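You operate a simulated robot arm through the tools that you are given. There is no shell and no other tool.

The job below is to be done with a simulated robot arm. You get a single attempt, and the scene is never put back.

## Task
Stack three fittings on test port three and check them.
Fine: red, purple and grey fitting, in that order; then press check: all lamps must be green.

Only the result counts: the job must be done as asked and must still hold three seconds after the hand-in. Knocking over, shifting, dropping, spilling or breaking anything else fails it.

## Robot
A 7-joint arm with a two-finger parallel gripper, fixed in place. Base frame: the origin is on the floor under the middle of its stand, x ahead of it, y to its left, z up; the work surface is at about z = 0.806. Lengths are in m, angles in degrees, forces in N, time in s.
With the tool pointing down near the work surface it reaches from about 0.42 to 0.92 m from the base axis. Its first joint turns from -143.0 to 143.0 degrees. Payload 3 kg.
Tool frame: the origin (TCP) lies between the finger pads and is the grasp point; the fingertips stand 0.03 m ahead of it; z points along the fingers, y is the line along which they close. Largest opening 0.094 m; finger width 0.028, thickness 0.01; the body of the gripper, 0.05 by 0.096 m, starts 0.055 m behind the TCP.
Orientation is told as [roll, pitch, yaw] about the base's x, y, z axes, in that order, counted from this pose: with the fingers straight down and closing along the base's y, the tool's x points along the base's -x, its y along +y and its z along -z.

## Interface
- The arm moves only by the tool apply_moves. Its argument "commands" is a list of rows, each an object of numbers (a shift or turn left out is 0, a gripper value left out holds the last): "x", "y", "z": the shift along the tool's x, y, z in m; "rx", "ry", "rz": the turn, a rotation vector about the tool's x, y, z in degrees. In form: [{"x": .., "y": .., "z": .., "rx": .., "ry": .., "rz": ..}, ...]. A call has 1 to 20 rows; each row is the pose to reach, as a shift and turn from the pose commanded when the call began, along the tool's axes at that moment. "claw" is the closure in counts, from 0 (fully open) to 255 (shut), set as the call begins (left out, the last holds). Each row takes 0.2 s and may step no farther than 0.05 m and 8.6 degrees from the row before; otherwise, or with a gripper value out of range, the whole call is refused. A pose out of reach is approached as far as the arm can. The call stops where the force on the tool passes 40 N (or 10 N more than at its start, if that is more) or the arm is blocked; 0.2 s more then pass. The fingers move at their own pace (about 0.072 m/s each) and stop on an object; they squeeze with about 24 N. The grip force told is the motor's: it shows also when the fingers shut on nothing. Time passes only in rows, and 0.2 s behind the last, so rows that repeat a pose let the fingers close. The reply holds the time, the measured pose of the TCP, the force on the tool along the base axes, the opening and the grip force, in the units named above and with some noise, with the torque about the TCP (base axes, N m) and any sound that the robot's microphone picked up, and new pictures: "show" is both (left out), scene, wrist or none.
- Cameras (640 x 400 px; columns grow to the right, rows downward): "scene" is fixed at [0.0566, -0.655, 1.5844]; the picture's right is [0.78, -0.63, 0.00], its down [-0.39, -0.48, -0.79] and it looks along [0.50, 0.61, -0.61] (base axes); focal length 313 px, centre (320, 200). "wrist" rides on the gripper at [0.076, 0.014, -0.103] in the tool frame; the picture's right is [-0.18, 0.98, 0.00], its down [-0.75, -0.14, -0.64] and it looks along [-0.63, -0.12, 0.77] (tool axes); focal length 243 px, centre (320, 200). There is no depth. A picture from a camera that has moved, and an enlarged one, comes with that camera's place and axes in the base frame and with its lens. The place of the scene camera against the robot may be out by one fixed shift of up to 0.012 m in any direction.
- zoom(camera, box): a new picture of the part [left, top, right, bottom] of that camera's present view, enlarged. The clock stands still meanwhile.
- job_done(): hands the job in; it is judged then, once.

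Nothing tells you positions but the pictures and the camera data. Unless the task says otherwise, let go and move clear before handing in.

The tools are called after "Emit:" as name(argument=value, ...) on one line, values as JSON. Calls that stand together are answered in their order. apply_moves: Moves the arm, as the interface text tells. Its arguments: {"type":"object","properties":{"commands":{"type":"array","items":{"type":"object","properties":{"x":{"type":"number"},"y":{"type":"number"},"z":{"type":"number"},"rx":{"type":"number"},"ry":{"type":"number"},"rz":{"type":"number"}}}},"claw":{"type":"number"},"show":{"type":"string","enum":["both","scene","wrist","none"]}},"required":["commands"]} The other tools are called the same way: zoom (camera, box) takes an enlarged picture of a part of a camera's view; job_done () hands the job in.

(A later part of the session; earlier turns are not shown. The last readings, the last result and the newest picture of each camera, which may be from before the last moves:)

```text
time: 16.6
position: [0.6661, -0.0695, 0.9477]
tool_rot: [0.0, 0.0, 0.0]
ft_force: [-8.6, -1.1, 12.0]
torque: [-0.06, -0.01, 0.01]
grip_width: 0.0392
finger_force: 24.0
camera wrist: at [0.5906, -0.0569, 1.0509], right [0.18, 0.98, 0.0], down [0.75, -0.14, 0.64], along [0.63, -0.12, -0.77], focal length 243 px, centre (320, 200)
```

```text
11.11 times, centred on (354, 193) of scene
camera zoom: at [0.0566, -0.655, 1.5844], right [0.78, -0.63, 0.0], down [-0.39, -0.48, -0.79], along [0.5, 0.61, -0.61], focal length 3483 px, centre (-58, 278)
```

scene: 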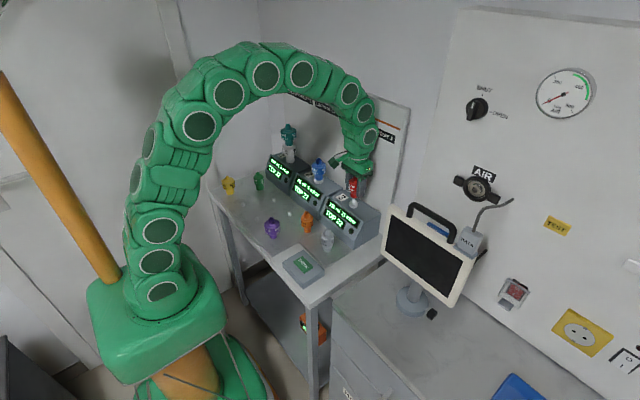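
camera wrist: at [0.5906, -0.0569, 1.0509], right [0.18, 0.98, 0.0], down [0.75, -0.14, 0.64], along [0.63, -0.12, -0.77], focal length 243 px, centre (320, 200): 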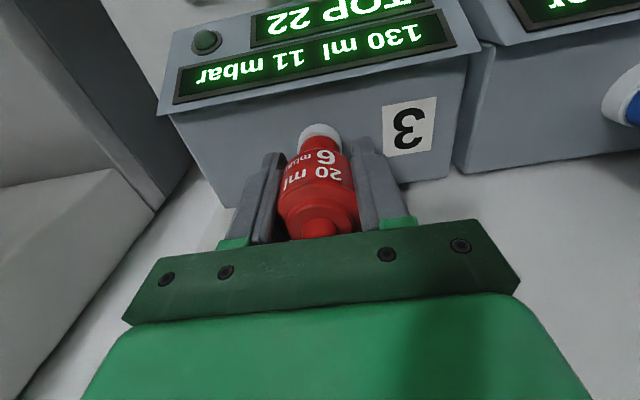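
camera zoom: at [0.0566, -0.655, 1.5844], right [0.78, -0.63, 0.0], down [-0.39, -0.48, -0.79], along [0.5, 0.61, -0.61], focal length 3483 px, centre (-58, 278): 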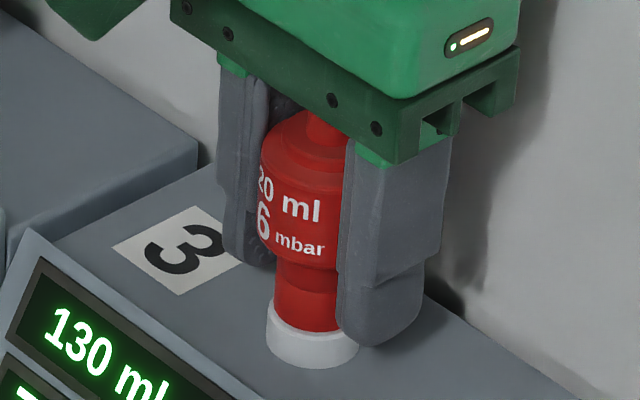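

Red has bottomed on the port flange (12 N, and the fitting no longer moves down). I'll open the gripper and retreat upward.

Emit:
apply_moves(commands=[{"z": -0.001}, {"z": -0.001}, {"z": -0.001}, {"z": -0.001}], claw=0, show="both")

Emit:
zoom(camera="scene", box=[330, 175, 378, 211])

Emit:
zoom(camera="wrist", box=[240, 100, 400, 200])

```text
time: 17.6
position: [0.6668, -0.0702, 0.9479]
tool_rot: [0.0, 0.0, 0.1]
ft_force: [0.6, 0.5, -0.3]
torque: [0.0, 0.0, 0.03]
grip_width: 0.0939
finger_force: 0.0
camera wrist: at [0.5908, -0.0567, 1.0517], right [0.18, 0.98, 0.0], down [0.75, -0.14, 0.64], along [0.63, -0.12, -0.77], focal length 243 px, centre (320, 200)
```

scene: 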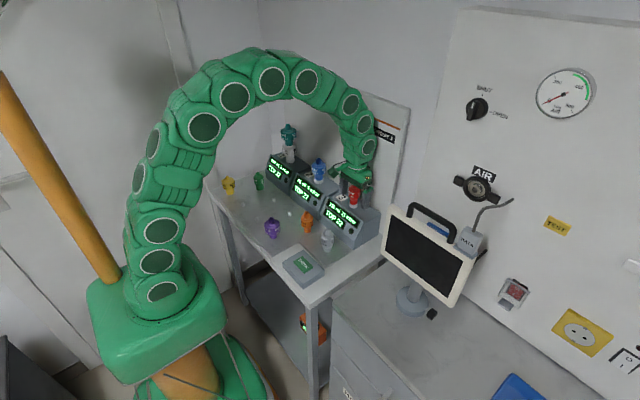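
wrist: 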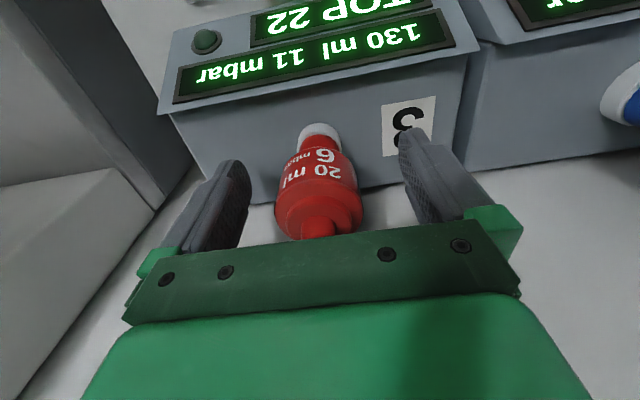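

```text
11.11 times, centred on (354, 193) of scene
camera zoom: at [0.0566, -0.655, 1.5844], right [0.78, -0.63, 0.0], down [-0.39, -0.48, -0.79], along [0.5, 0.61, -0.61], focal length 3483 px, centre (-58, 278)
```

zoom: 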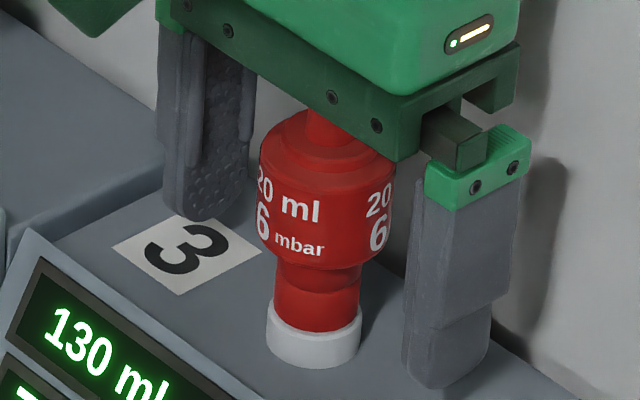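

```text
4.00 times, centred on (320, 150) of wrist
camera zoom: at [0.5908, -0.0567, 1.0517], right [0.18, 0.98, 0.0], down [0.75, -0.14, 0.64], along [0.63, -0.12, -0.77], focal length 970 px, centre (320, 400)
```

zoom: 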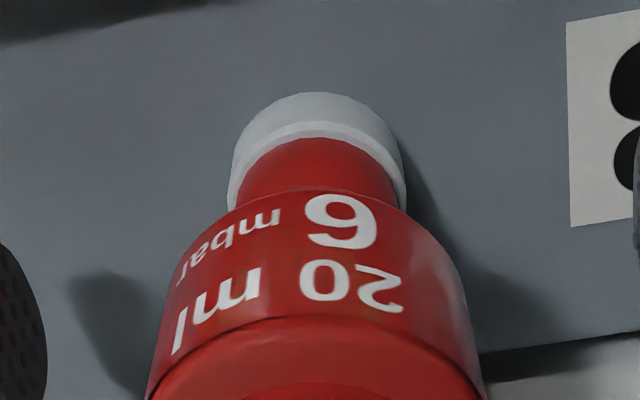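

Red is seated upright on port 3. Now I'll lift away and take a look at the red's nipple from above for the next placement.

Emit:
apply_moves(commands=[{"z": -0.02}, {"z": -0.05}, {"z": -0.09}, {"z": -0.13}, {"z": -0.15}, {"z": -0.15}, {"z": -0.15}], show="wrist")

Emit:
zoom(camera="wrist", box=[240, 80, 400, 180])

Emit:
zoom(camera="scene", box=[330, 170, 378, 206])

```text
time: 19.2
position: [0.6675, -0.0701, 1.0972]
tool_rot: [-0.1, 0.0, 0.0]
ft_force: [0.2, 0.2, -0.4]
torque: [-0.01, 0.0, 0.0]
grip_width: 0.0941
finger_force: 0.1
camera wrist: at [0.5913, -0.0562, 1.2007], right [0.18, 0.98, 0.0], down [0.75, -0.14, 0.64], along [0.63, -0.12, -0.77], focal length 243 px, centre (320, 200)
```

wrist: 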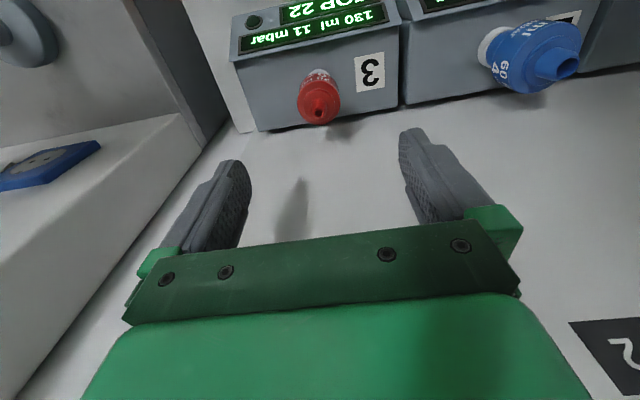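

```text
4.00 times, centred on (320, 130) of wrist
camera zoom: at [0.5913, -0.0562, 1.2007], right [0.18, 0.98, 0.0], down [0.75, -0.14, 0.64], along [0.63, -0.12, -0.77], focal length 970 px, centre (320, 480)
```

zoom: 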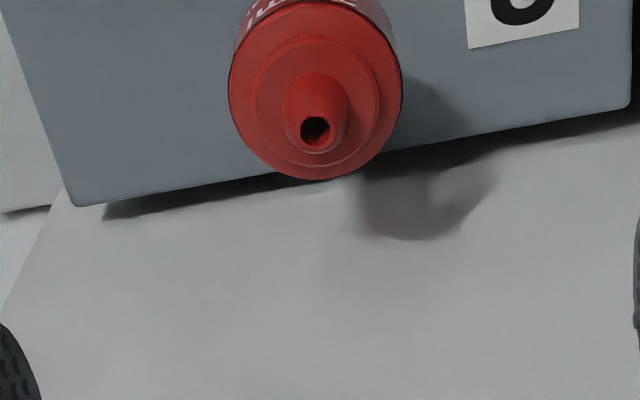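

```text
11.11 times, centred on (354, 188) of scene
camera zoom: at [0.0566, -0.655, 1.5844], right [0.78, -0.63, 0.0], down [-0.39, -0.48, -0.79], along [0.5, 0.61, -0.61], focal length 3483 px, centre (-58, 333)
```

zoom: 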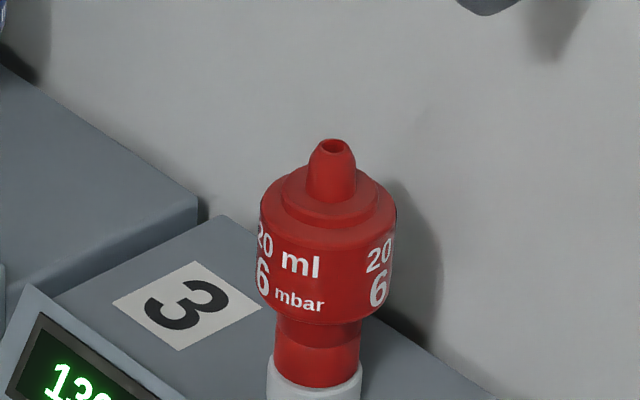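

The red nipple tip is at about (0.664, -0.071, 1.0). Now I'll head to the purple fitting at about (0.415, 0.060).

Emit:
apply_moves(commands=[{"x": 0.035, "y": 0.019}, {"x": 0.07, "y": 0.038}, {"x": 0.105, "y": 0.057}, {"x": 0.14, "y": 0.076}, {"x": 0.175, "y": 0.095}, {"x": 0.21, "y": 0.114, "z": 0.01}, {"x": 0.24, "y": 0.1303, "z": 0.03}, {"x": 0.247, "y": 0.1303, "z": 0.068}, {"x": 0.247, "y": 0.1303, "z": 0.078}, {"x": 0.247, "y": 0.1303, "z": 0.078}], show="both")

Emit:
zoom(camera="wrist", box=[240, 60, 400, 160])

```text
time: 21.4
position: [0.4189, 0.0607, 1.0202]
tool_rot: [0.0, 0.0, 0.0]
ft_force: [-0.4, 0.5, 0.1]
torque: [0.0, -0.01, -0.03]
grip_width: 0.0941
finger_force: 0.0
camera wrist: at [0.3442, 0.0734, 1.1236], right [0.18, 0.98, 0.0], down [0.75, -0.14, 0.64], along [0.63, -0.12, -0.77], focal length 243 px, centre (320, 200)
```

scene: 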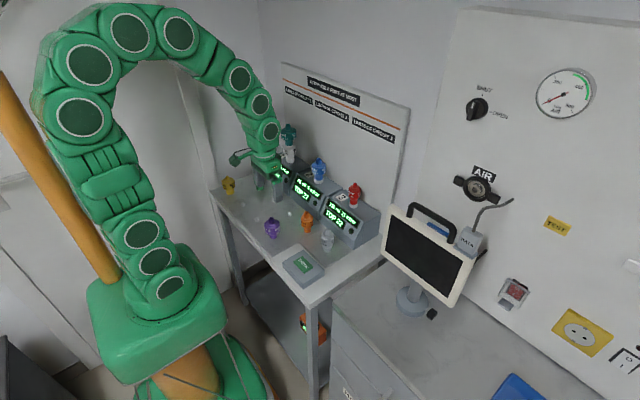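
wrist: 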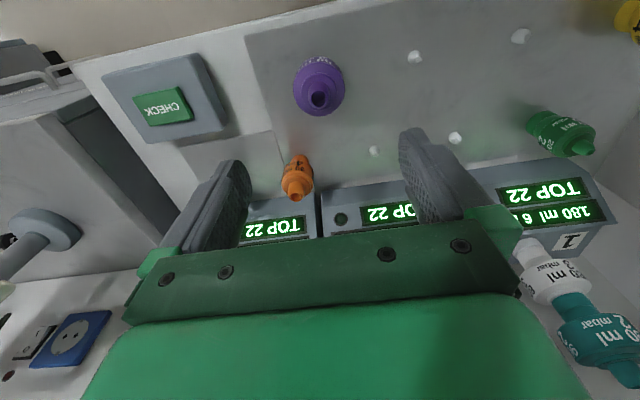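

```text
4.00 times, centred on (320, 110) of wrist
camera zoom: at [0.3442, 0.0734, 1.1236], right [0.18, 0.98, 0.0], down [0.75, -0.14, 0.64], along [0.63, -0.12, -0.77], focal length 970 px, centre (320, 560)
```

zoom: 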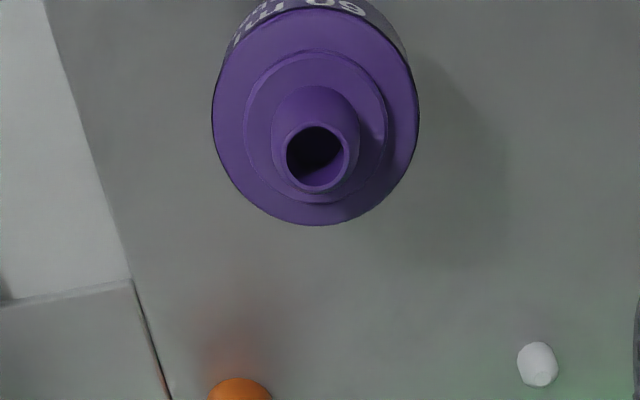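

Purple's tip is at about (0.4145, 0.060, 0.893). I'll align the gripper there and come down partway to verify.

Emit:
apply_moves(commands=[{"x": 0.0055, "z": 0.03}, {"x": 0.0055, "z": 0.06}, {"x": 0.0055, "z": 0.085}, {"x": 0.0055, "z": 0.1}, {"x": 0.0055, "z": 0.1}], show="wrist")

Emit:
zoom(camera="wrist", box=[200, 80, 440, 230])

Emit:
zoom(camera="scene", box=[230, 180, 330, 260])

```text
time: 22.6
position: [0.4148, 0.0607, 0.92]
tool_rot: [0.0, 0.0, 0.0]
ft_force: [-0.8, 0.5, 0.5]
torque: [0.0, -0.01, -0.02]
grip_width: 0.0939
finger_force: 0.1
camera wrist: at [0.3393, 0.0732, 1.0241], right [0.18, 0.98, 0.0], down [0.75, -0.14, 0.64], along [0.63, -0.12, -0.77], focal length 243 px, centre (320, 200)
```

wrist: 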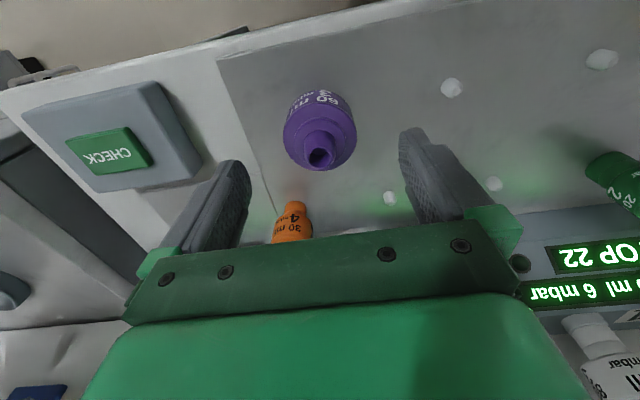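

```text
2.67 times, centred on (320, 155) of wrist
camera zoom: at [0.3393, 0.0732, 1.0241], right [0.18, 0.98, 0.0], down [0.75, -0.14, 0.64], along [0.63, -0.12, -0.77], focal length 647 px, centre (320, 320)
```

zoom: 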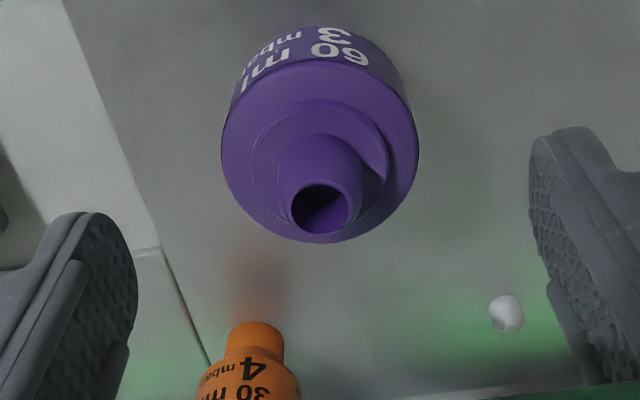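

```text
5.00 times, centred on (280, 220) of scene
camera zoom: at [0.0566, -0.655, 1.5844], right [0.78, -0.63, 0.0], down [-0.39, -0.48, -0.79], along [0.5, 0.61, -0.61], focal length 1567 px, centre (520, 100)
```

zoom: 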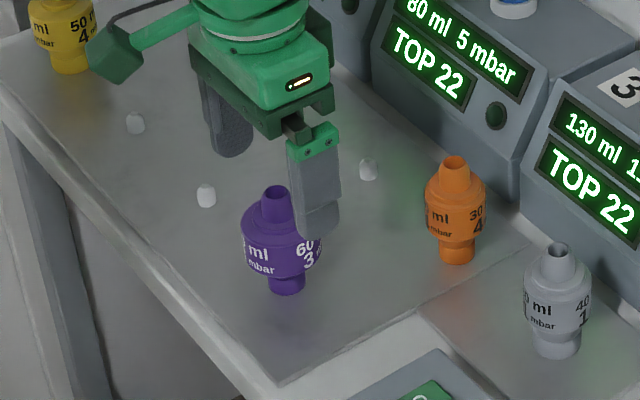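

Purple is centred (x≈0.4155, y≈0.060). I'll descend to the grasp height and close.

Emit:
apply_moves(commands=[{"x": -0.0005, "z": 0.025}, {"x": -0.0005, "z": 0.05}, {"x": -0.0005, "z": 0.073}, {"x": -0.0005, "z": 0.073}], show="wrist")

Emit:
zoom(camera="wrist", box=[200, 100, 440, 250])

Emit:
zoom(camera="scene", box=[240, 200, 310, 250])

```text
time: 23.6
position: [0.4211, 0.0618, 0.8493]
tool_rot: [0.0, 0.1, 0.2]
ft_force: [-0.4, -0.2, -0.4]
torque: [0.02, 0.01, 0.02]
grip_width: 0.0939
finger_force: 0.1
out of reach, approached as far as the arm can: row 3, 4
camera wrist: at [0.3453, 0.0751, 0.9518], right [0.18, 0.98, 0.0], down [0.75, -0.14, 0.64], along [0.63, -0.12, -0.77], focal length 243 px, centre (320, 200)
```

wrist: 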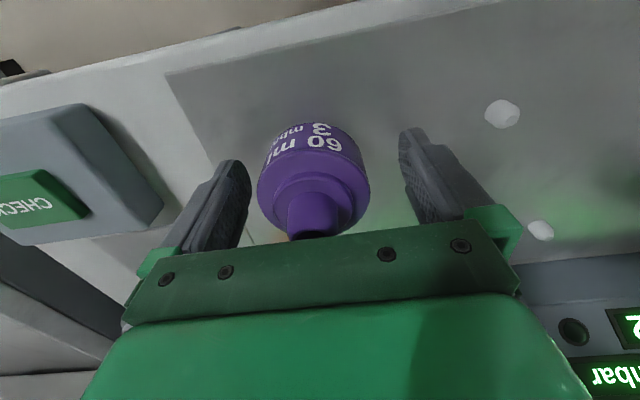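

```text
2.67 times, centred on (320, 175) of wrist
camera zoom: at [0.3453, 0.0751, 0.9518], right [0.18, 0.98, 0.0], down [0.75, -0.14, 0.64], along [0.63, -0.12, -0.77], focal length 647 px, centre (320, 267)
```

zoom: 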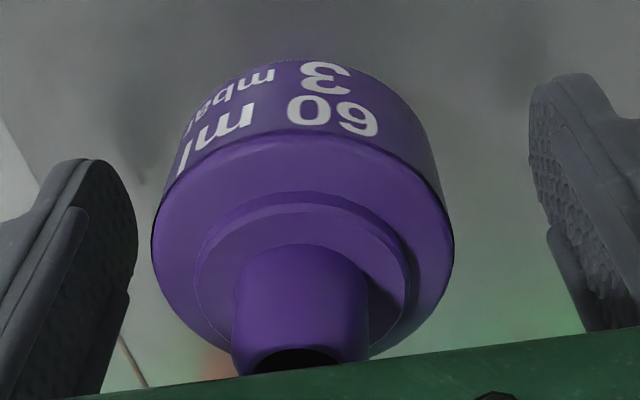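

```text
8.00 times, centred on (275, 225) of scene
camera zoom: at [0.0566, -0.655, 1.5844], right [0.78, -0.63, 0.0], down [-0.39, -0.48, -0.79], along [0.5, 0.61, -0.61], focal length 2508 px, centre (680, 0)
```

zoom: 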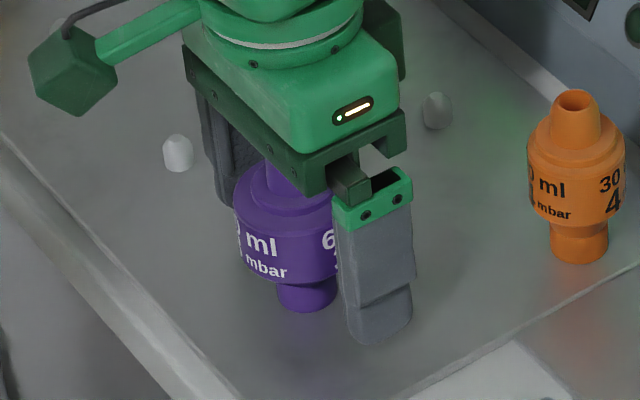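

The arm stopped about 5 mm short in x at its inner reach limit, and purple is about 2 mm off in y. I'll command a reachable pose with y corrected.

Emit:
apply_moves(commands=[{"x": -0.0055, "y": -0.0015}, {"x": -0.0055, "y": -0.0015}], show="wrist")

Emit:
zoom(camera="wrist", box=[200, 100, 440, 250])

```text
time: 24.2
position: [0.4258, 0.0594, 0.848]
tool_rot: [0.0, 0.1, 0.0]
ft_force: [-0.3, 0.6, -0.1]
torque: [0.0, -0.01, 0.0]
grip_width: 0.0941
finger_force: 0.1
camera wrist: at [0.3504, 0.0729, 0.952], right [0.18, 0.98, 0.0], down [0.75, -0.14, 0.64], along [0.63, -0.12, -0.77], focal length 243 px, centre (320, 200)
```

wrist: 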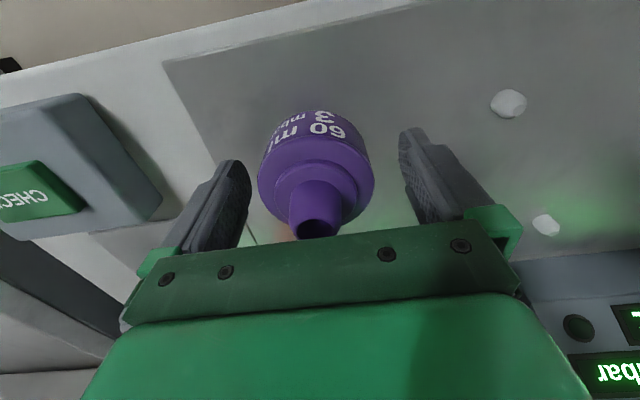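

```text
2.67 times, centred on (320, 175) of wrist
camera zoom: at [0.3504, 0.0729, 0.952], right [0.18, 0.98, 0.0], down [0.75, -0.14, 0.64], along [0.63, -0.12, -0.77], focal length 647 px, centre (320, 267)
```

zoom: 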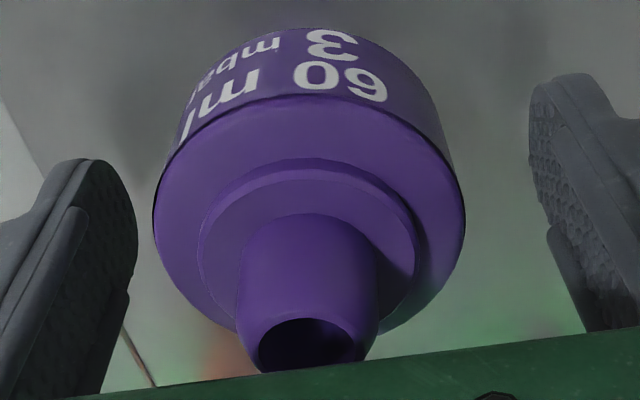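

The y alignment is now right. I'll shift back 4.5 mm in x toward the reach limit.

Emit:
apply_moves(commands=[{"x": 0.0045}, {"x": 0.0045}], show="none")

Emit:
zoom(camera="wrist", box=[200, 100, 440, 250])

```text
time: 24.8
position: [0.4213, 0.0592, 0.8474]
tool_rot: [0.0, 0.0, 0.0]
ft_force: [-0.2, 0.2, -0.5]
torque: [0.0, -0.02, 0.01]
grip_width: 0.0938
finger_force: 0.1
```

```text
2.67 times, centred on (320, 175) of wrist
camera zoom: at [0.3459, 0.0733, 0.9517], right [0.18, 0.98, 0.0], down [0.75, -0.14, 0.64], along [0.63, -0.12, -0.77], focal length 647 px, centre (320, 267)
```

zoom: 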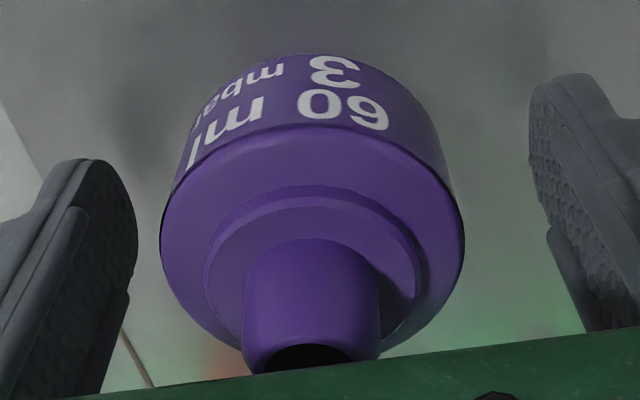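

Now closing on purple.

Emit:
apply_moves(commands=[{"z": 0.0}, {"z": 0.0}, {"z": 0.0}, {"z": 0.0}], claw=255, show="none")

Emit:
zoom(camera="wrist", box=[200, 100, 440, 250])

Emit:
zoom(camera="scene", box=[240, 200, 310, 250])

```text
time: 25.8
position: [0.421, 0.0596, 0.8473]
tool_rot: [0.0, 0.0, 0.0]
ft_force: [1.0, -0.8, -0.7]
torque: [-0.02, 0.02, -0.03]
grip_width: 0.0535
finger_force: 24.1
```

```text
2.67 times, centred on (320, 175) of wrist
camera zoom: at [0.346, 0.0733, 0.9517], right [0.18, 0.98, 0.0], down [0.75, -0.14, 0.64], along [0.63, -0.12, -0.77], focal length 647 px, centre (320, 267)
```

zoom: 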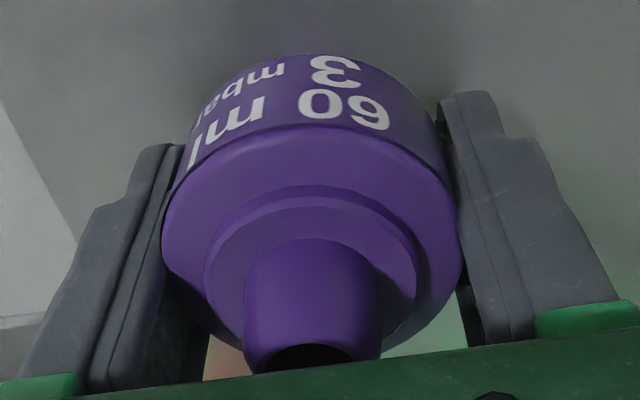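

```text
8.00 times, centred on (275, 225) of scene
camera zoom: at [0.0566, -0.655, 1.5844], right [0.78, -0.63, 0.0], down [-0.39, -0.48, -0.79], along [0.5, 0.61, -0.61], focal length 2508 px, centre (680, 0)
```

zoom: 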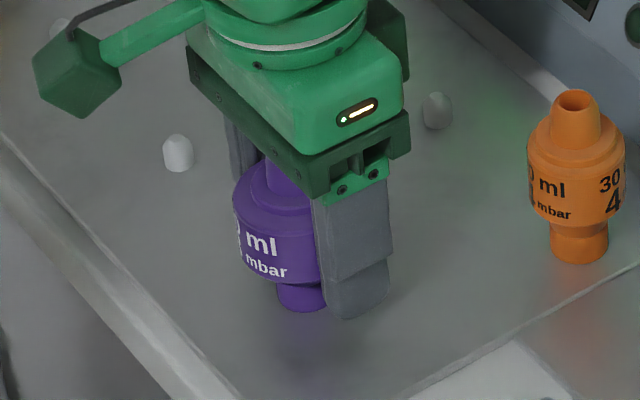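

Purple is gripped (0.0535 m). I'll lift it and carry it to above port 3.

Emit:
apply_moves(commands=[{"z": -0.01}, {"z": -0.03}, {"z": -0.06}, {"z": -0.1}, {"z": -0.14}, {"x": -0.02, "y": -0.01, "z": -0.18}, {"x": -0.045, "y": -0.024, "z": -0.215}, {"x": -0.08, "y": -0.042, "z": -0.24}, {"x": -0.12, "y": -0.063, "z": -0.252}, {"x": -0.16, "y": -0.084, "z": -0.252}, {"x": -0.2, "y": -0.105, "z": -0.252}, {"x": -0.23, "y": -0.12, "z": -0.252}, {"x": -0.2488, "y": -0.1298, "z": -0.252}, {"x": -0.2488, "y": -0.1298, "z": -0.252}, {"x": -0.2488, "y": -0.1298, "z": -0.252}], show="both")

Emit:
zoom(camera="scene", box=[320, 140, 384, 188])

Emit:
zoom(camera="wrist", box=[220, 70, 420, 195])

```text
time: 29.0
position: [0.6707, -0.0707, 1.1011]
tool_rot: [0.0, -0.1, 0.0]
ft_force: [0.4, -0.5, -0.8]
torque: [0.01, 0.0, 0.03]
grip_width: 0.0196
finger_force: 23.6
camera wrist: at [0.5947, -0.0581, 1.2046], right [0.18, 0.98, 0.0], down [0.75, -0.14, 0.64], along [0.63, -0.12, -0.77], focal length 243 px, centre (320, 200)
```

scene: 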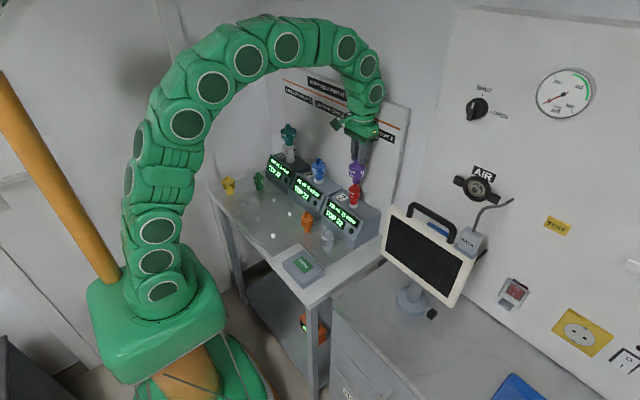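
wrist: 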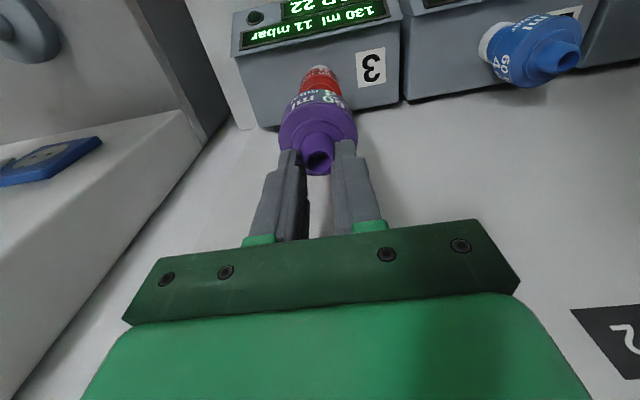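

```text
8.33 times, centred on (352, 164) of scene
camera zoom: at [0.0566, -0.655, 1.5844], right [0.78, -0.63, 0.0], down [-0.39, -0.48, -0.79], along [0.5, 0.61, -0.61], focal length 2612 px, centre (53, 500)
```

zoom: 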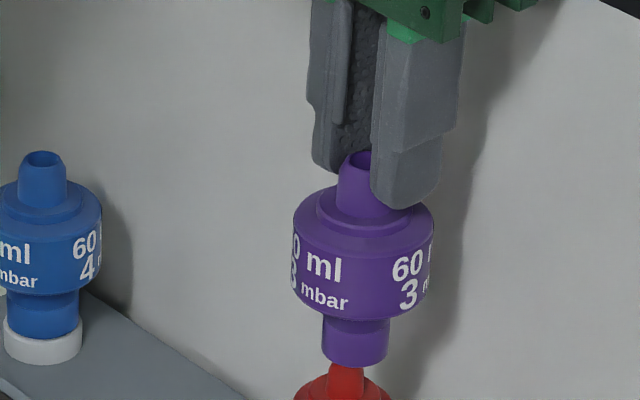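

```text
3.20 times, centred on (320, 132) of wrist
camera zoom: at [0.5947, -0.0581, 1.2046], right [0.18, 0.98, 0.0], down [0.75, -0.14, 0.64], along [0.63, -0.12, -0.77], focal length 776 px, centre (320, 416)
```

zoom: 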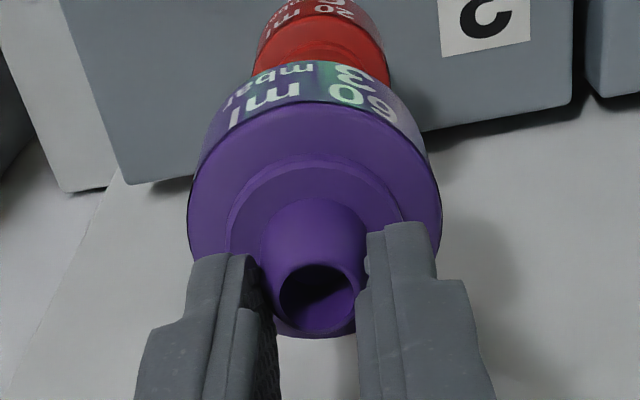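

Purple slipped down in the grip and is now held by its nipple at the fingertips, hanging just above red. I'll zoom in to judge the gap and alignment before doing anything.

Emit:
zoom(camera="scene", box=[338, 162, 370, 186])

Emit:
zoom(camera="wrist", box=[260, 60, 380, 135])

Emit:
zoom(camera="scene", box=[340, 140, 372, 164])

```text
16.00 times, centred on (354, 174) of scene
camera zoom: at [0.0566, -0.655, 1.5844], right [0.78, -0.63, 0.0], down [-0.39, -0.48, -0.79], along [0.5, 0.61, -0.61], focal length 5015 px, centre (-224, 616)
```

zoom: 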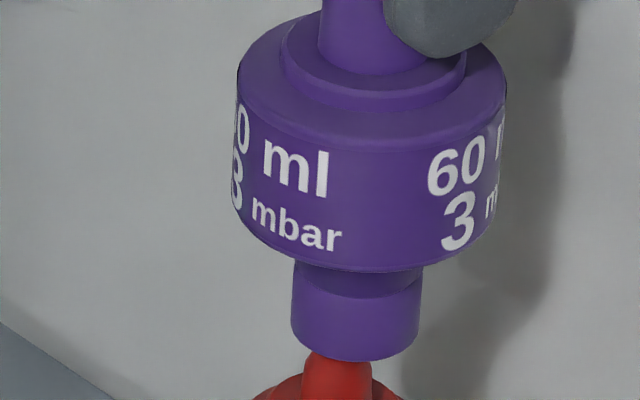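

```text
5.33 times, centred on (320, 98) of wrist
camera zoom: at [0.5947, -0.0581, 1.2046], right [0.18, 0.98, 0.0], down [0.75, -0.14, 0.64], along [0.63, -0.12, -0.77], focal length 1294 px, centre (320, 747)
```

zoom: 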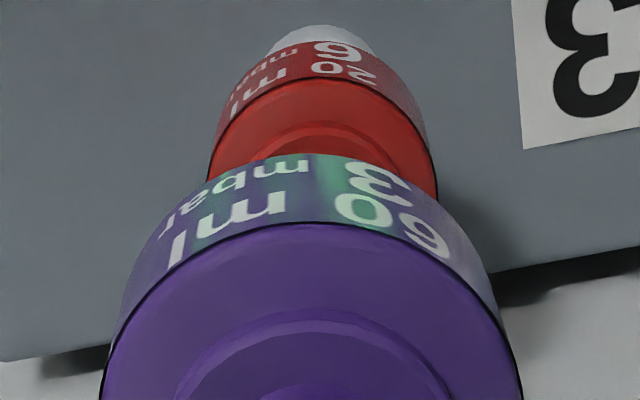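

```text
16.00 times, centred on (356, 152) of scene
camera zoom: at [0.0566, -0.655, 1.5844], right [0.78, -0.63, 0.0], down [-0.39, -0.48, -0.79], along [0.5, 0.61, -0.61], focal length 5015 px, centre (-256, 968)
```

zoom: 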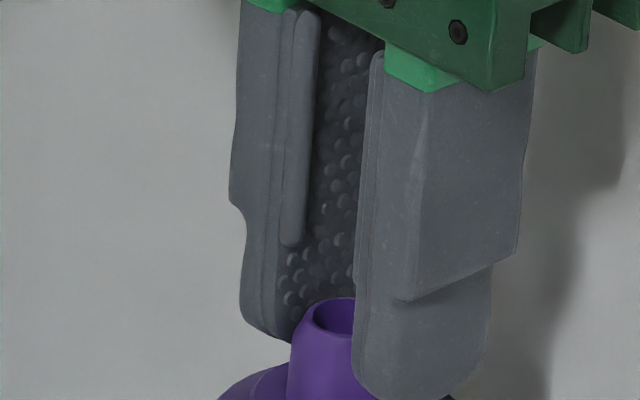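

Purple hangs nearly upright with its bottom about 5 mm above the red tip, offset about +2 mm in x and -2.5 mm in y. I'll nudge it into line without changing height.

Emit:
apply_moves(commands=[{"x": 0.001, "y": 0.0012}, {"x": 0.002, "y": 0.0023}, {"x": 0.002, "y": 0.0023}], show="none")

Emit:
zoom(camera="scene", box=[338, 162, 370, 186])

Emit:
zoom(camera="wrist", box=[260, 60, 380, 135])

Emit:
zoom(camera="wrist", box=[240, 100, 400, 200])

```text
time: 29.8
position: [0.6682, -0.0688, 1.1016]
tool_rot: [0.0, 0.1, 0.0]
ft_force: [-0.3, -0.7, -0.9]
torque: [-0.01, -0.01, 0.0]
grip_width: 0.0195
finger_force: 23.6
```

```text
16.00 times, centred on (354, 174) of scene
camera zoom: at [0.0566, -0.655, 1.5844], right [0.78, -0.63, 0.0], down [-0.39, -0.48, -0.79], along [0.5, 0.61, -0.61], focal length 5015 px, centre (-224, 616)
```

zoom: 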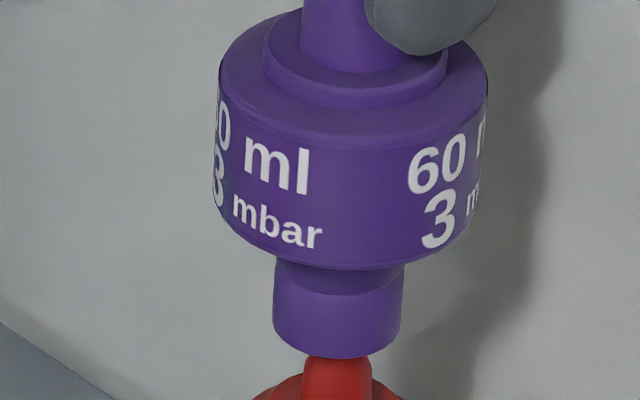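

```text
5.33 times, centred on (320, 98) of wrist
camera zoom: at [0.5924, -0.0553, 1.2047], right [0.18, 0.98, 0.0], down [0.75, -0.14, 0.64], along [0.63, -0.12, -0.77], focal length 1294 px, centre (320, 747)
```

zoom: 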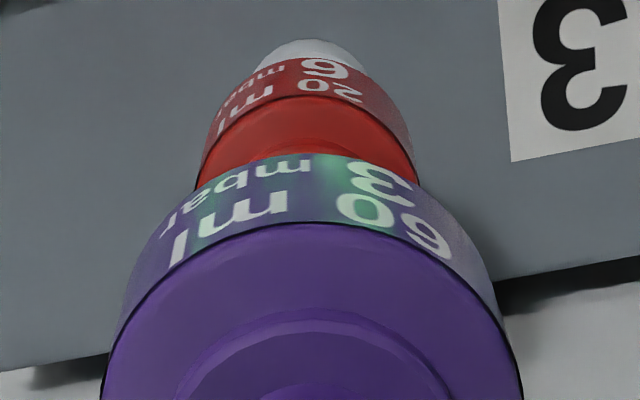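

```text
4.00 times, centred on (320, 150) of wrist
camera zoom: at [0.5924, -0.0553, 1.2047], right [0.18, 0.98, 0.0], down [0.75, -0.14, 0.64], along [0.63, -0.12, -0.77], focal length 970 px, centre (320, 400)
```

zoom: 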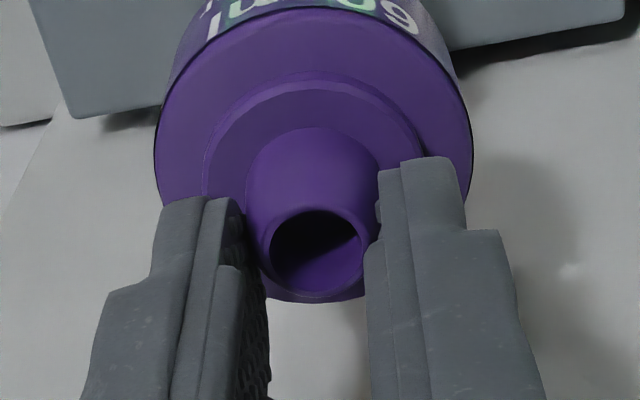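

Now it is aligned to within about 1 mm. I'll descend slowly onto the red nipple.

Emit:
apply_moves(commands=[{"z": 0.003}, {"z": 0.006}, {"z": 0.009}, {"z": 0.012}, {"z": 0.012}], show="none")

Emit:
zoom(camera="scene", box=[338, 164, 370, 188])

Emit:
zoom(camera="wrist", box=[240, 80, 400, 180])

```text
time: 31.0
position: [0.6669, -0.0682, 1.0883]
tool_rot: [0.0, 0.0, 0.0]
ft_force: [-0.3, 0.3, 0.0]
torque: [-0.02, -0.04, -0.01]
grip_width: 0.0198
finger_force: 24.1
```

```text
16.00 times, centred on (354, 176) of scene
camera zoom: at [0.0566, -0.655, 1.5844], right [0.78, -0.63, 0.0], down [-0.39, -0.48, -0.79], along [0.5, 0.61, -0.61], focal length 5015 px, centre (-224, 584)
```

zoom: 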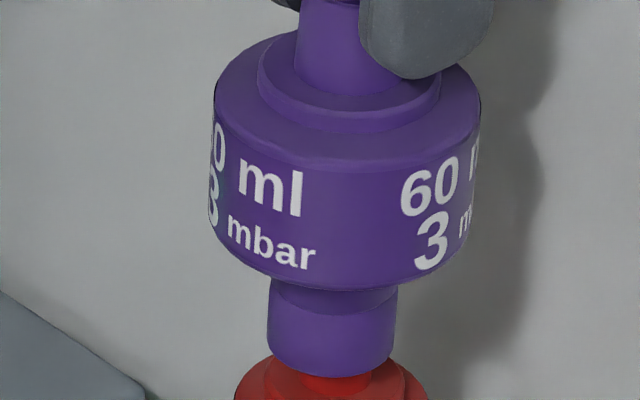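

```text
4.00 times, centred on (320, 130) of wrist
camera zoom: at [0.5925, -0.0549, 1.1919], right [0.18, 0.98, 0.0], down [0.75, -0.14, 0.64], along [0.63, -0.12, -0.77], focal length 970 px, centre (320, 480)
```

zoom: 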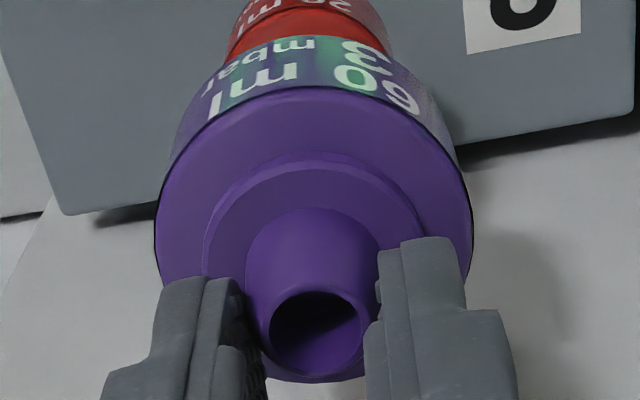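

It's over the nipple with no contact force yet. Continuing down gently.

Emit:
apply_moves(commands=[{"z": 0.003}, {"z": 0.006}, {"z": 0.009}, {"z": 0.009}], show="none")

Emit:
zoom(camera="scene", box=[338, 166, 370, 190])

Emit:
zoom(camera="wrist", box=[240, 80, 400, 180])

```text
time: 32.0
position: [0.6687, -0.0689, 1.0799]
tool_rot: [0.0, -0.1, 0.0]
ft_force: [3.7, -4.8, 18.5]
torque: [-0.19, -0.13, 0.05]
grip_width: 0.0199
finger_force: 24.3
```

```text
16.00 times, centred on (354, 178) of scene
camera zoom: at [0.0566, -0.655, 1.5844], right [0.78, -0.63, 0.0], down [-0.39, -0.48, -0.79], along [0.5, 0.61, -0.61], focal length 5015 px, centre (-224, 552)
```

zoom: 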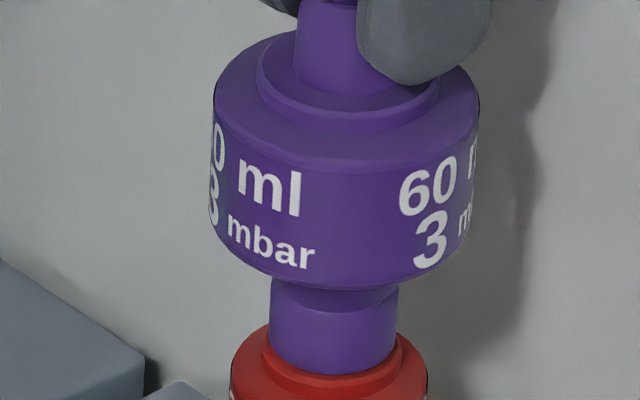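

```text
4.00 times, centred on (320, 130) of wrist
camera zoom: at [0.5922, -0.055, 1.1834], right [0.18, 0.98, 0.0], down [0.75, -0.14, 0.64], along [0.63, -0.12, -0.77], focal length 970 px, centre (320, 480)
```

zoom: 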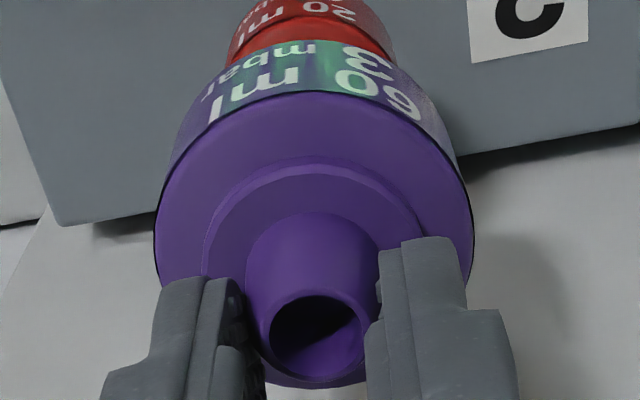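

Contact at about 18 N. I'll press a few mm more to confirm it's fully seated (the fingers may slide on the nipple).

Emit:
apply_moves(commands=[{"z": 0.0015}, {"z": 0.003}, {"z": 0.003}], show="none")

Emit:
zoom(camera="scene", box=[338, 166, 370, 190])

Emit:
zoom(camera="scene", box=[330, 140, 386, 182])

```text
time: 32.8
position: [0.6665, -0.0685, 1.0762]
tool_rot: [0.0, 0.0, 0.0]
ft_force: [1.2, -6.3, 20.1]
torque: [-0.21, -0.01, 0.06]
grip_width: 0.0201
finger_force: 23.9
```

```text
16.00 times, centred on (354, 178) of scene
camera zoom: at [0.0566, -0.655, 1.5844], right [0.78, -0.63, 0.0], down [-0.39, -0.48, -0.79], along [0.5, 0.61, -0.61], focal length 5015 px, centre (-224, 552)
```

zoom: 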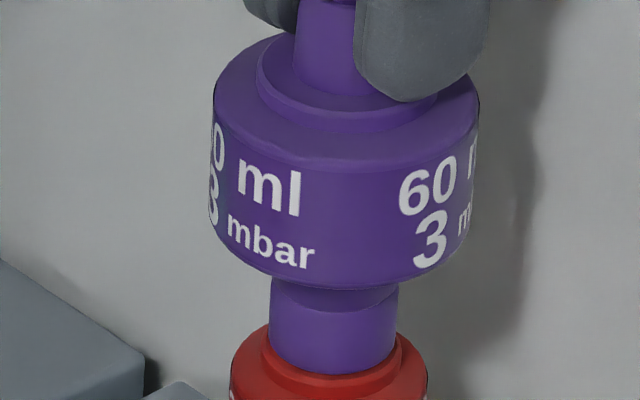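

```text
9.52 times, centred on (358, 161) of scene
camera zoom: at [0.0566, -0.655, 1.5844], right [0.78, -0.63, 0.0], down [-0.39, -0.48, -0.79], along [0.5, 0.61, -0.61], focal length 2985 px, centre (-42, 571)
```

zoom: 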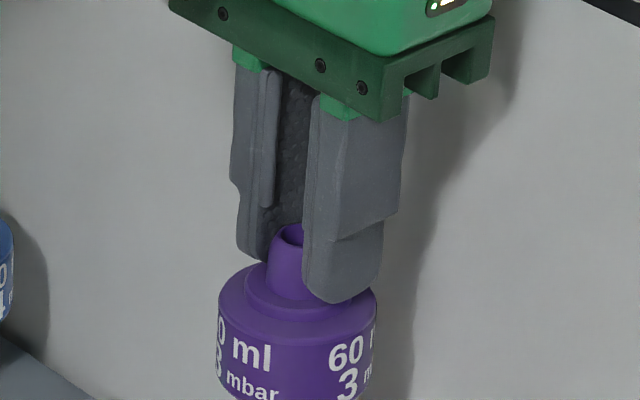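

Purple didn't move while the fingers slid at about 20 N, so it is fully seated on red. Releasing and lifting clear.

Emit:
apply_moves(commands=[{"z": 0.0}, {"z": 0.0}, {"z": 0.0}, {"z": 0.0}], claw=0, show="none")

Emit:
apply_moves(commands=[{"z": -0.02}, {"z": -0.05}, {"z": -0.08}, {"z": -0.1}, {"z": -0.1}, {"z": -0.1}], show="both")

Emit:
zoom(camera="scene", box=[326, 146, 386, 206])

Emit:
zoom(camera="wrist", box=[240, 80, 400, 180])

Emit:
zoom(camera="scene", box=[220, 160, 350, 280])

```text
time: 33.8
position: [0.6671, -0.0682, 1.0761]
tool_rot: [0.0, 0.0, 0.0]
ft_force: [0.2, 0.4, -0.1]
torque: [-0.02, 0.03, 0.02]
grip_width: 0.0939
finger_force: 0.0
```

```text
time: 35.2
position: [0.6678, -0.0675, 1.1745]
tool_rot: [-0.1, 0.0, 0.0]
ft_force: [-0.5, 1.0, -0.1]
torque: [-0.01, 0.01, 0.01]
grip_width: 0.0941
finger_force: 0.1
camera wrist: at [0.592, -0.0546, 1.2781], right [0.18, 0.98, 0.0], down [0.75, -0.14, 0.64], along [0.63, -0.12, -0.77], focal length 243 px, centre (320, 200)
```

scene: 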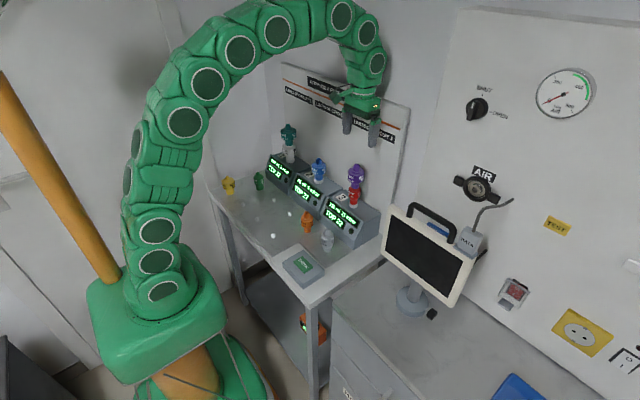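
wrist: 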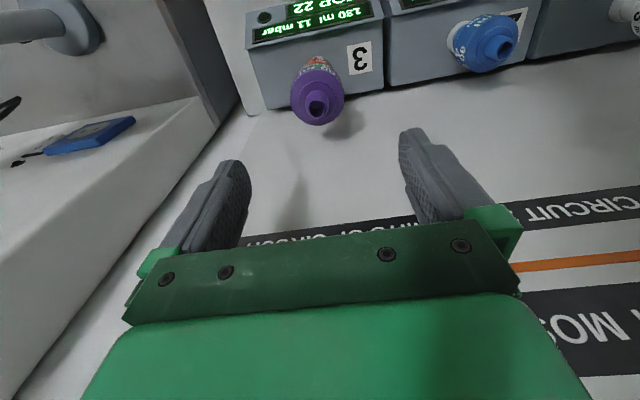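

```text
6.67 times, centred on (356, 176) of scene
camera zoom: at [0.0566, -0.655, 1.5844], right [0.78, -0.63, 0.0], down [-0.39, -0.48, -0.79], along [0.5, 0.61, -0.61], focal length 2090 px, centre (80, 360)
```

zoom: 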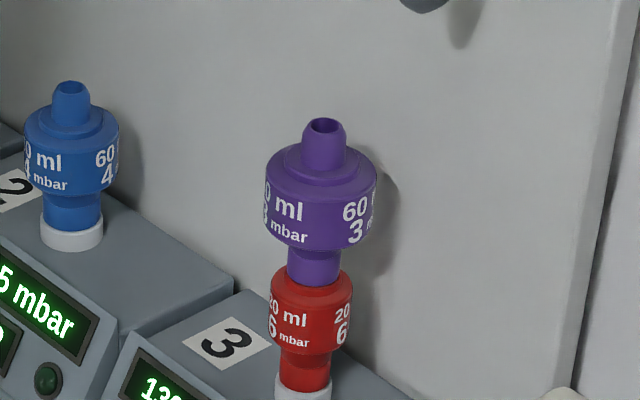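

```text
4.00 times, centred on (320, 130) of wrist
camera zoom: at [0.592, -0.0546, 1.2781], right [0.18, 0.98, 0.0], down [0.75, -0.14, 0.64], along [0.63, -0.12, -0.77], focal length 970 px, centre (320, 480)
```

zoom: 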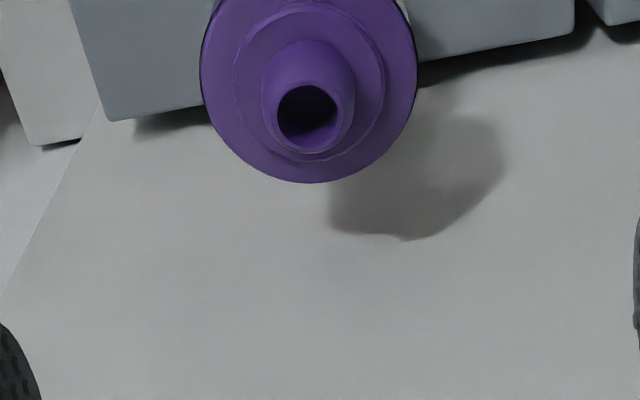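

```text
3.33 times, centred on (285, 220) of scene
camera zoom: at [0.0566, -0.655, 1.5844], right [0.78, -0.63, 0.0], down [-0.39, -0.48, -0.79], along [0.5, 0.61, -0.61], focal length 1045 px, centre (437, 133)
```

zoom: 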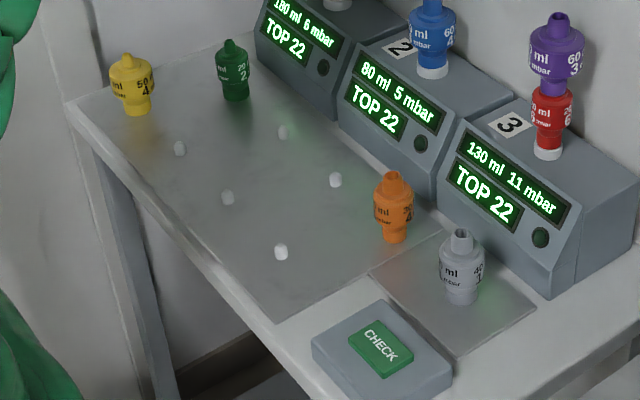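

The stack so far (red, purple) is upright and the other fittings are undisturbed. Next I'll move above the grey fitting at about (0.524, -0.112).

Emit:
apply_moves(commands=[{"x": 0.04, "y": -0.012}, {"x": 0.08, "y": -0.024}, {"x": 0.12, "y": -0.036}, {"x": 0.144, "y": -0.044}, {"x": 0.144, "y": -0.044, "z": 0.04}, {"x": 0.144, "y": -0.044, "z": 0.08}, {"x": 0.144, "y": -0.044, "z": 0.12}, {"x": 0.144, "y": -0.044, "z": 0.156}, {"x": 0.144, "y": -0.044, "z": 0.156}, {"x": 0.144, "y": -0.044, "z": 0.156}], show="both")

Emit:
zoom(camera="wrist", box=[240, 60, 400, 160])

```text
time: 37.4
position: [0.522, -0.1116, 1.0205]
tool_rot: [0.0, 0.0, -0.1]
ft_force: [0.0, 0.5, -1.0]
torque: [0.0, 0.01, 0.0]
grip_width: 0.0941
finger_force: 0.1
camera wrist: at [0.4479, -0.0989, 1.1238], right [0.18, 0.98, 0.0], down [0.75, -0.14, 0.64], along [0.63, -0.12, -0.77], focal length 243 px, centre (320, 200)
```

scene: 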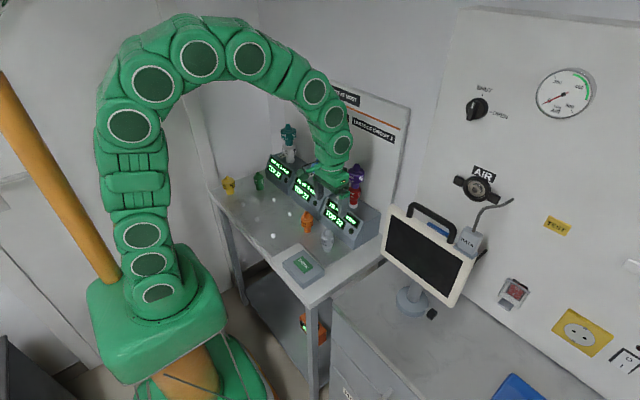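
wrist: 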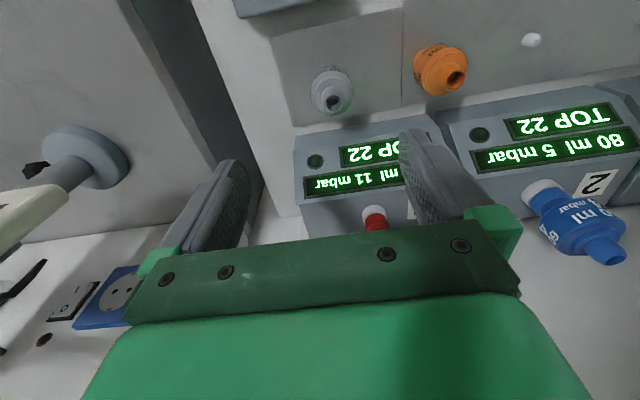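

```text
4.00 times, centred on (320, 110) of wrist
camera zoom: at [0.4479, -0.0989, 1.1238], right [0.18, 0.98, 0.0], down [0.75, -0.14, 0.64], along [0.63, -0.12, -0.77], focal length 970 px, centre (320, 560)
```

zoom: 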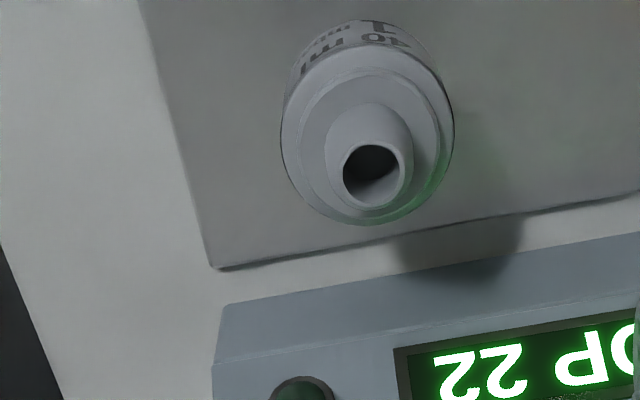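

Grey is at about (0.526, -0.100). I'll shift over it and come down partway for a closer check.

Emit:
apply_moves(commands=[{"x": -0.002, "y": 0.012, "z": 0.03}, {"x": -0.002, "y": 0.012, "z": 0.06}, {"x": -0.002, "y": 0.012, "z": 0.085}, {"x": -0.002, "y": 0.012, "z": 0.1}, {"x": -0.002, "y": 0.012, "z": 0.1}, {"x": -0.002, "y": 0.012, "z": 0.1}], show="wrist")

Emit:
zoom(camera="wrist", box=[200, 80, 440, 230])

Emit:
zoom(camera="scene", box=[300, 190, 370, 250])

```text
time: 38.8
position: [0.5252, -0.1011, 0.9193]
tool_rot: [0.1, 0.0, -0.1]
ft_force: [0.6, -0.4, -0.4]
torque: [-0.01, -0.01, 0.01]
grip_width: 0.0939
finger_force: 0.0
camera wrist: at [0.4502, -0.0874, 1.0229], right [0.18, 0.98, 0.0], down [0.75, -0.14, 0.64], along [0.63, -0.12, -0.77], focal length 243 px, centre (320, 200)
```

wrist: 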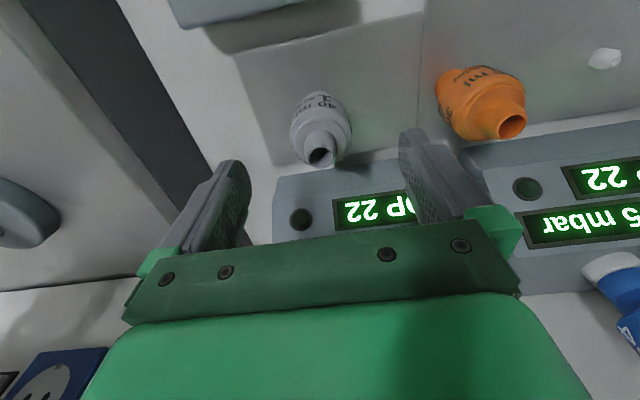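

```text
2.67 times, centred on (320, 155) of wrist
camera zoom: at [0.4502, -0.0874, 1.0229], right [0.18, 0.98, 0.0], down [0.75, -0.14, 0.64], along [0.63, -0.12, -0.77], focal length 647 px, centre (320, 320)
```

zoom: 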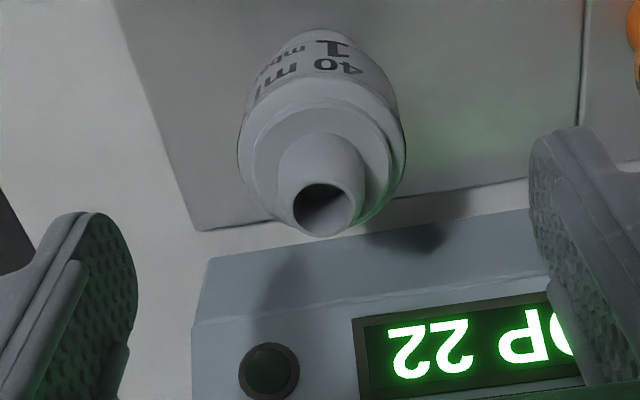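

```text
6.67 times, centred on (335, 220) of scene
camera zoom: at [0.0566, -0.655, 1.5844], right [0.78, -0.63, 0.0], down [-0.39, -0.48, -0.79], along [0.5, 0.61, -0.61], focal length 2090 px, centre (220, 67)
```

zoom: 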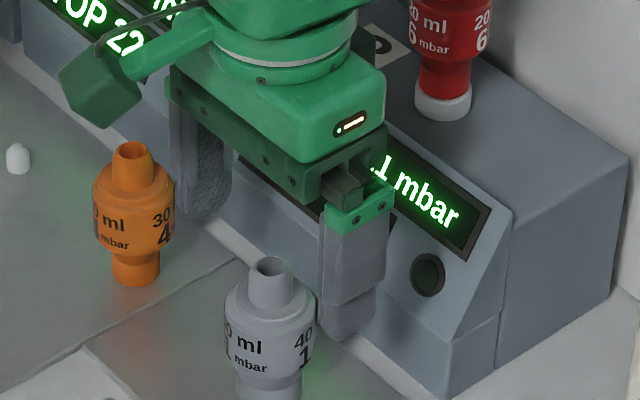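

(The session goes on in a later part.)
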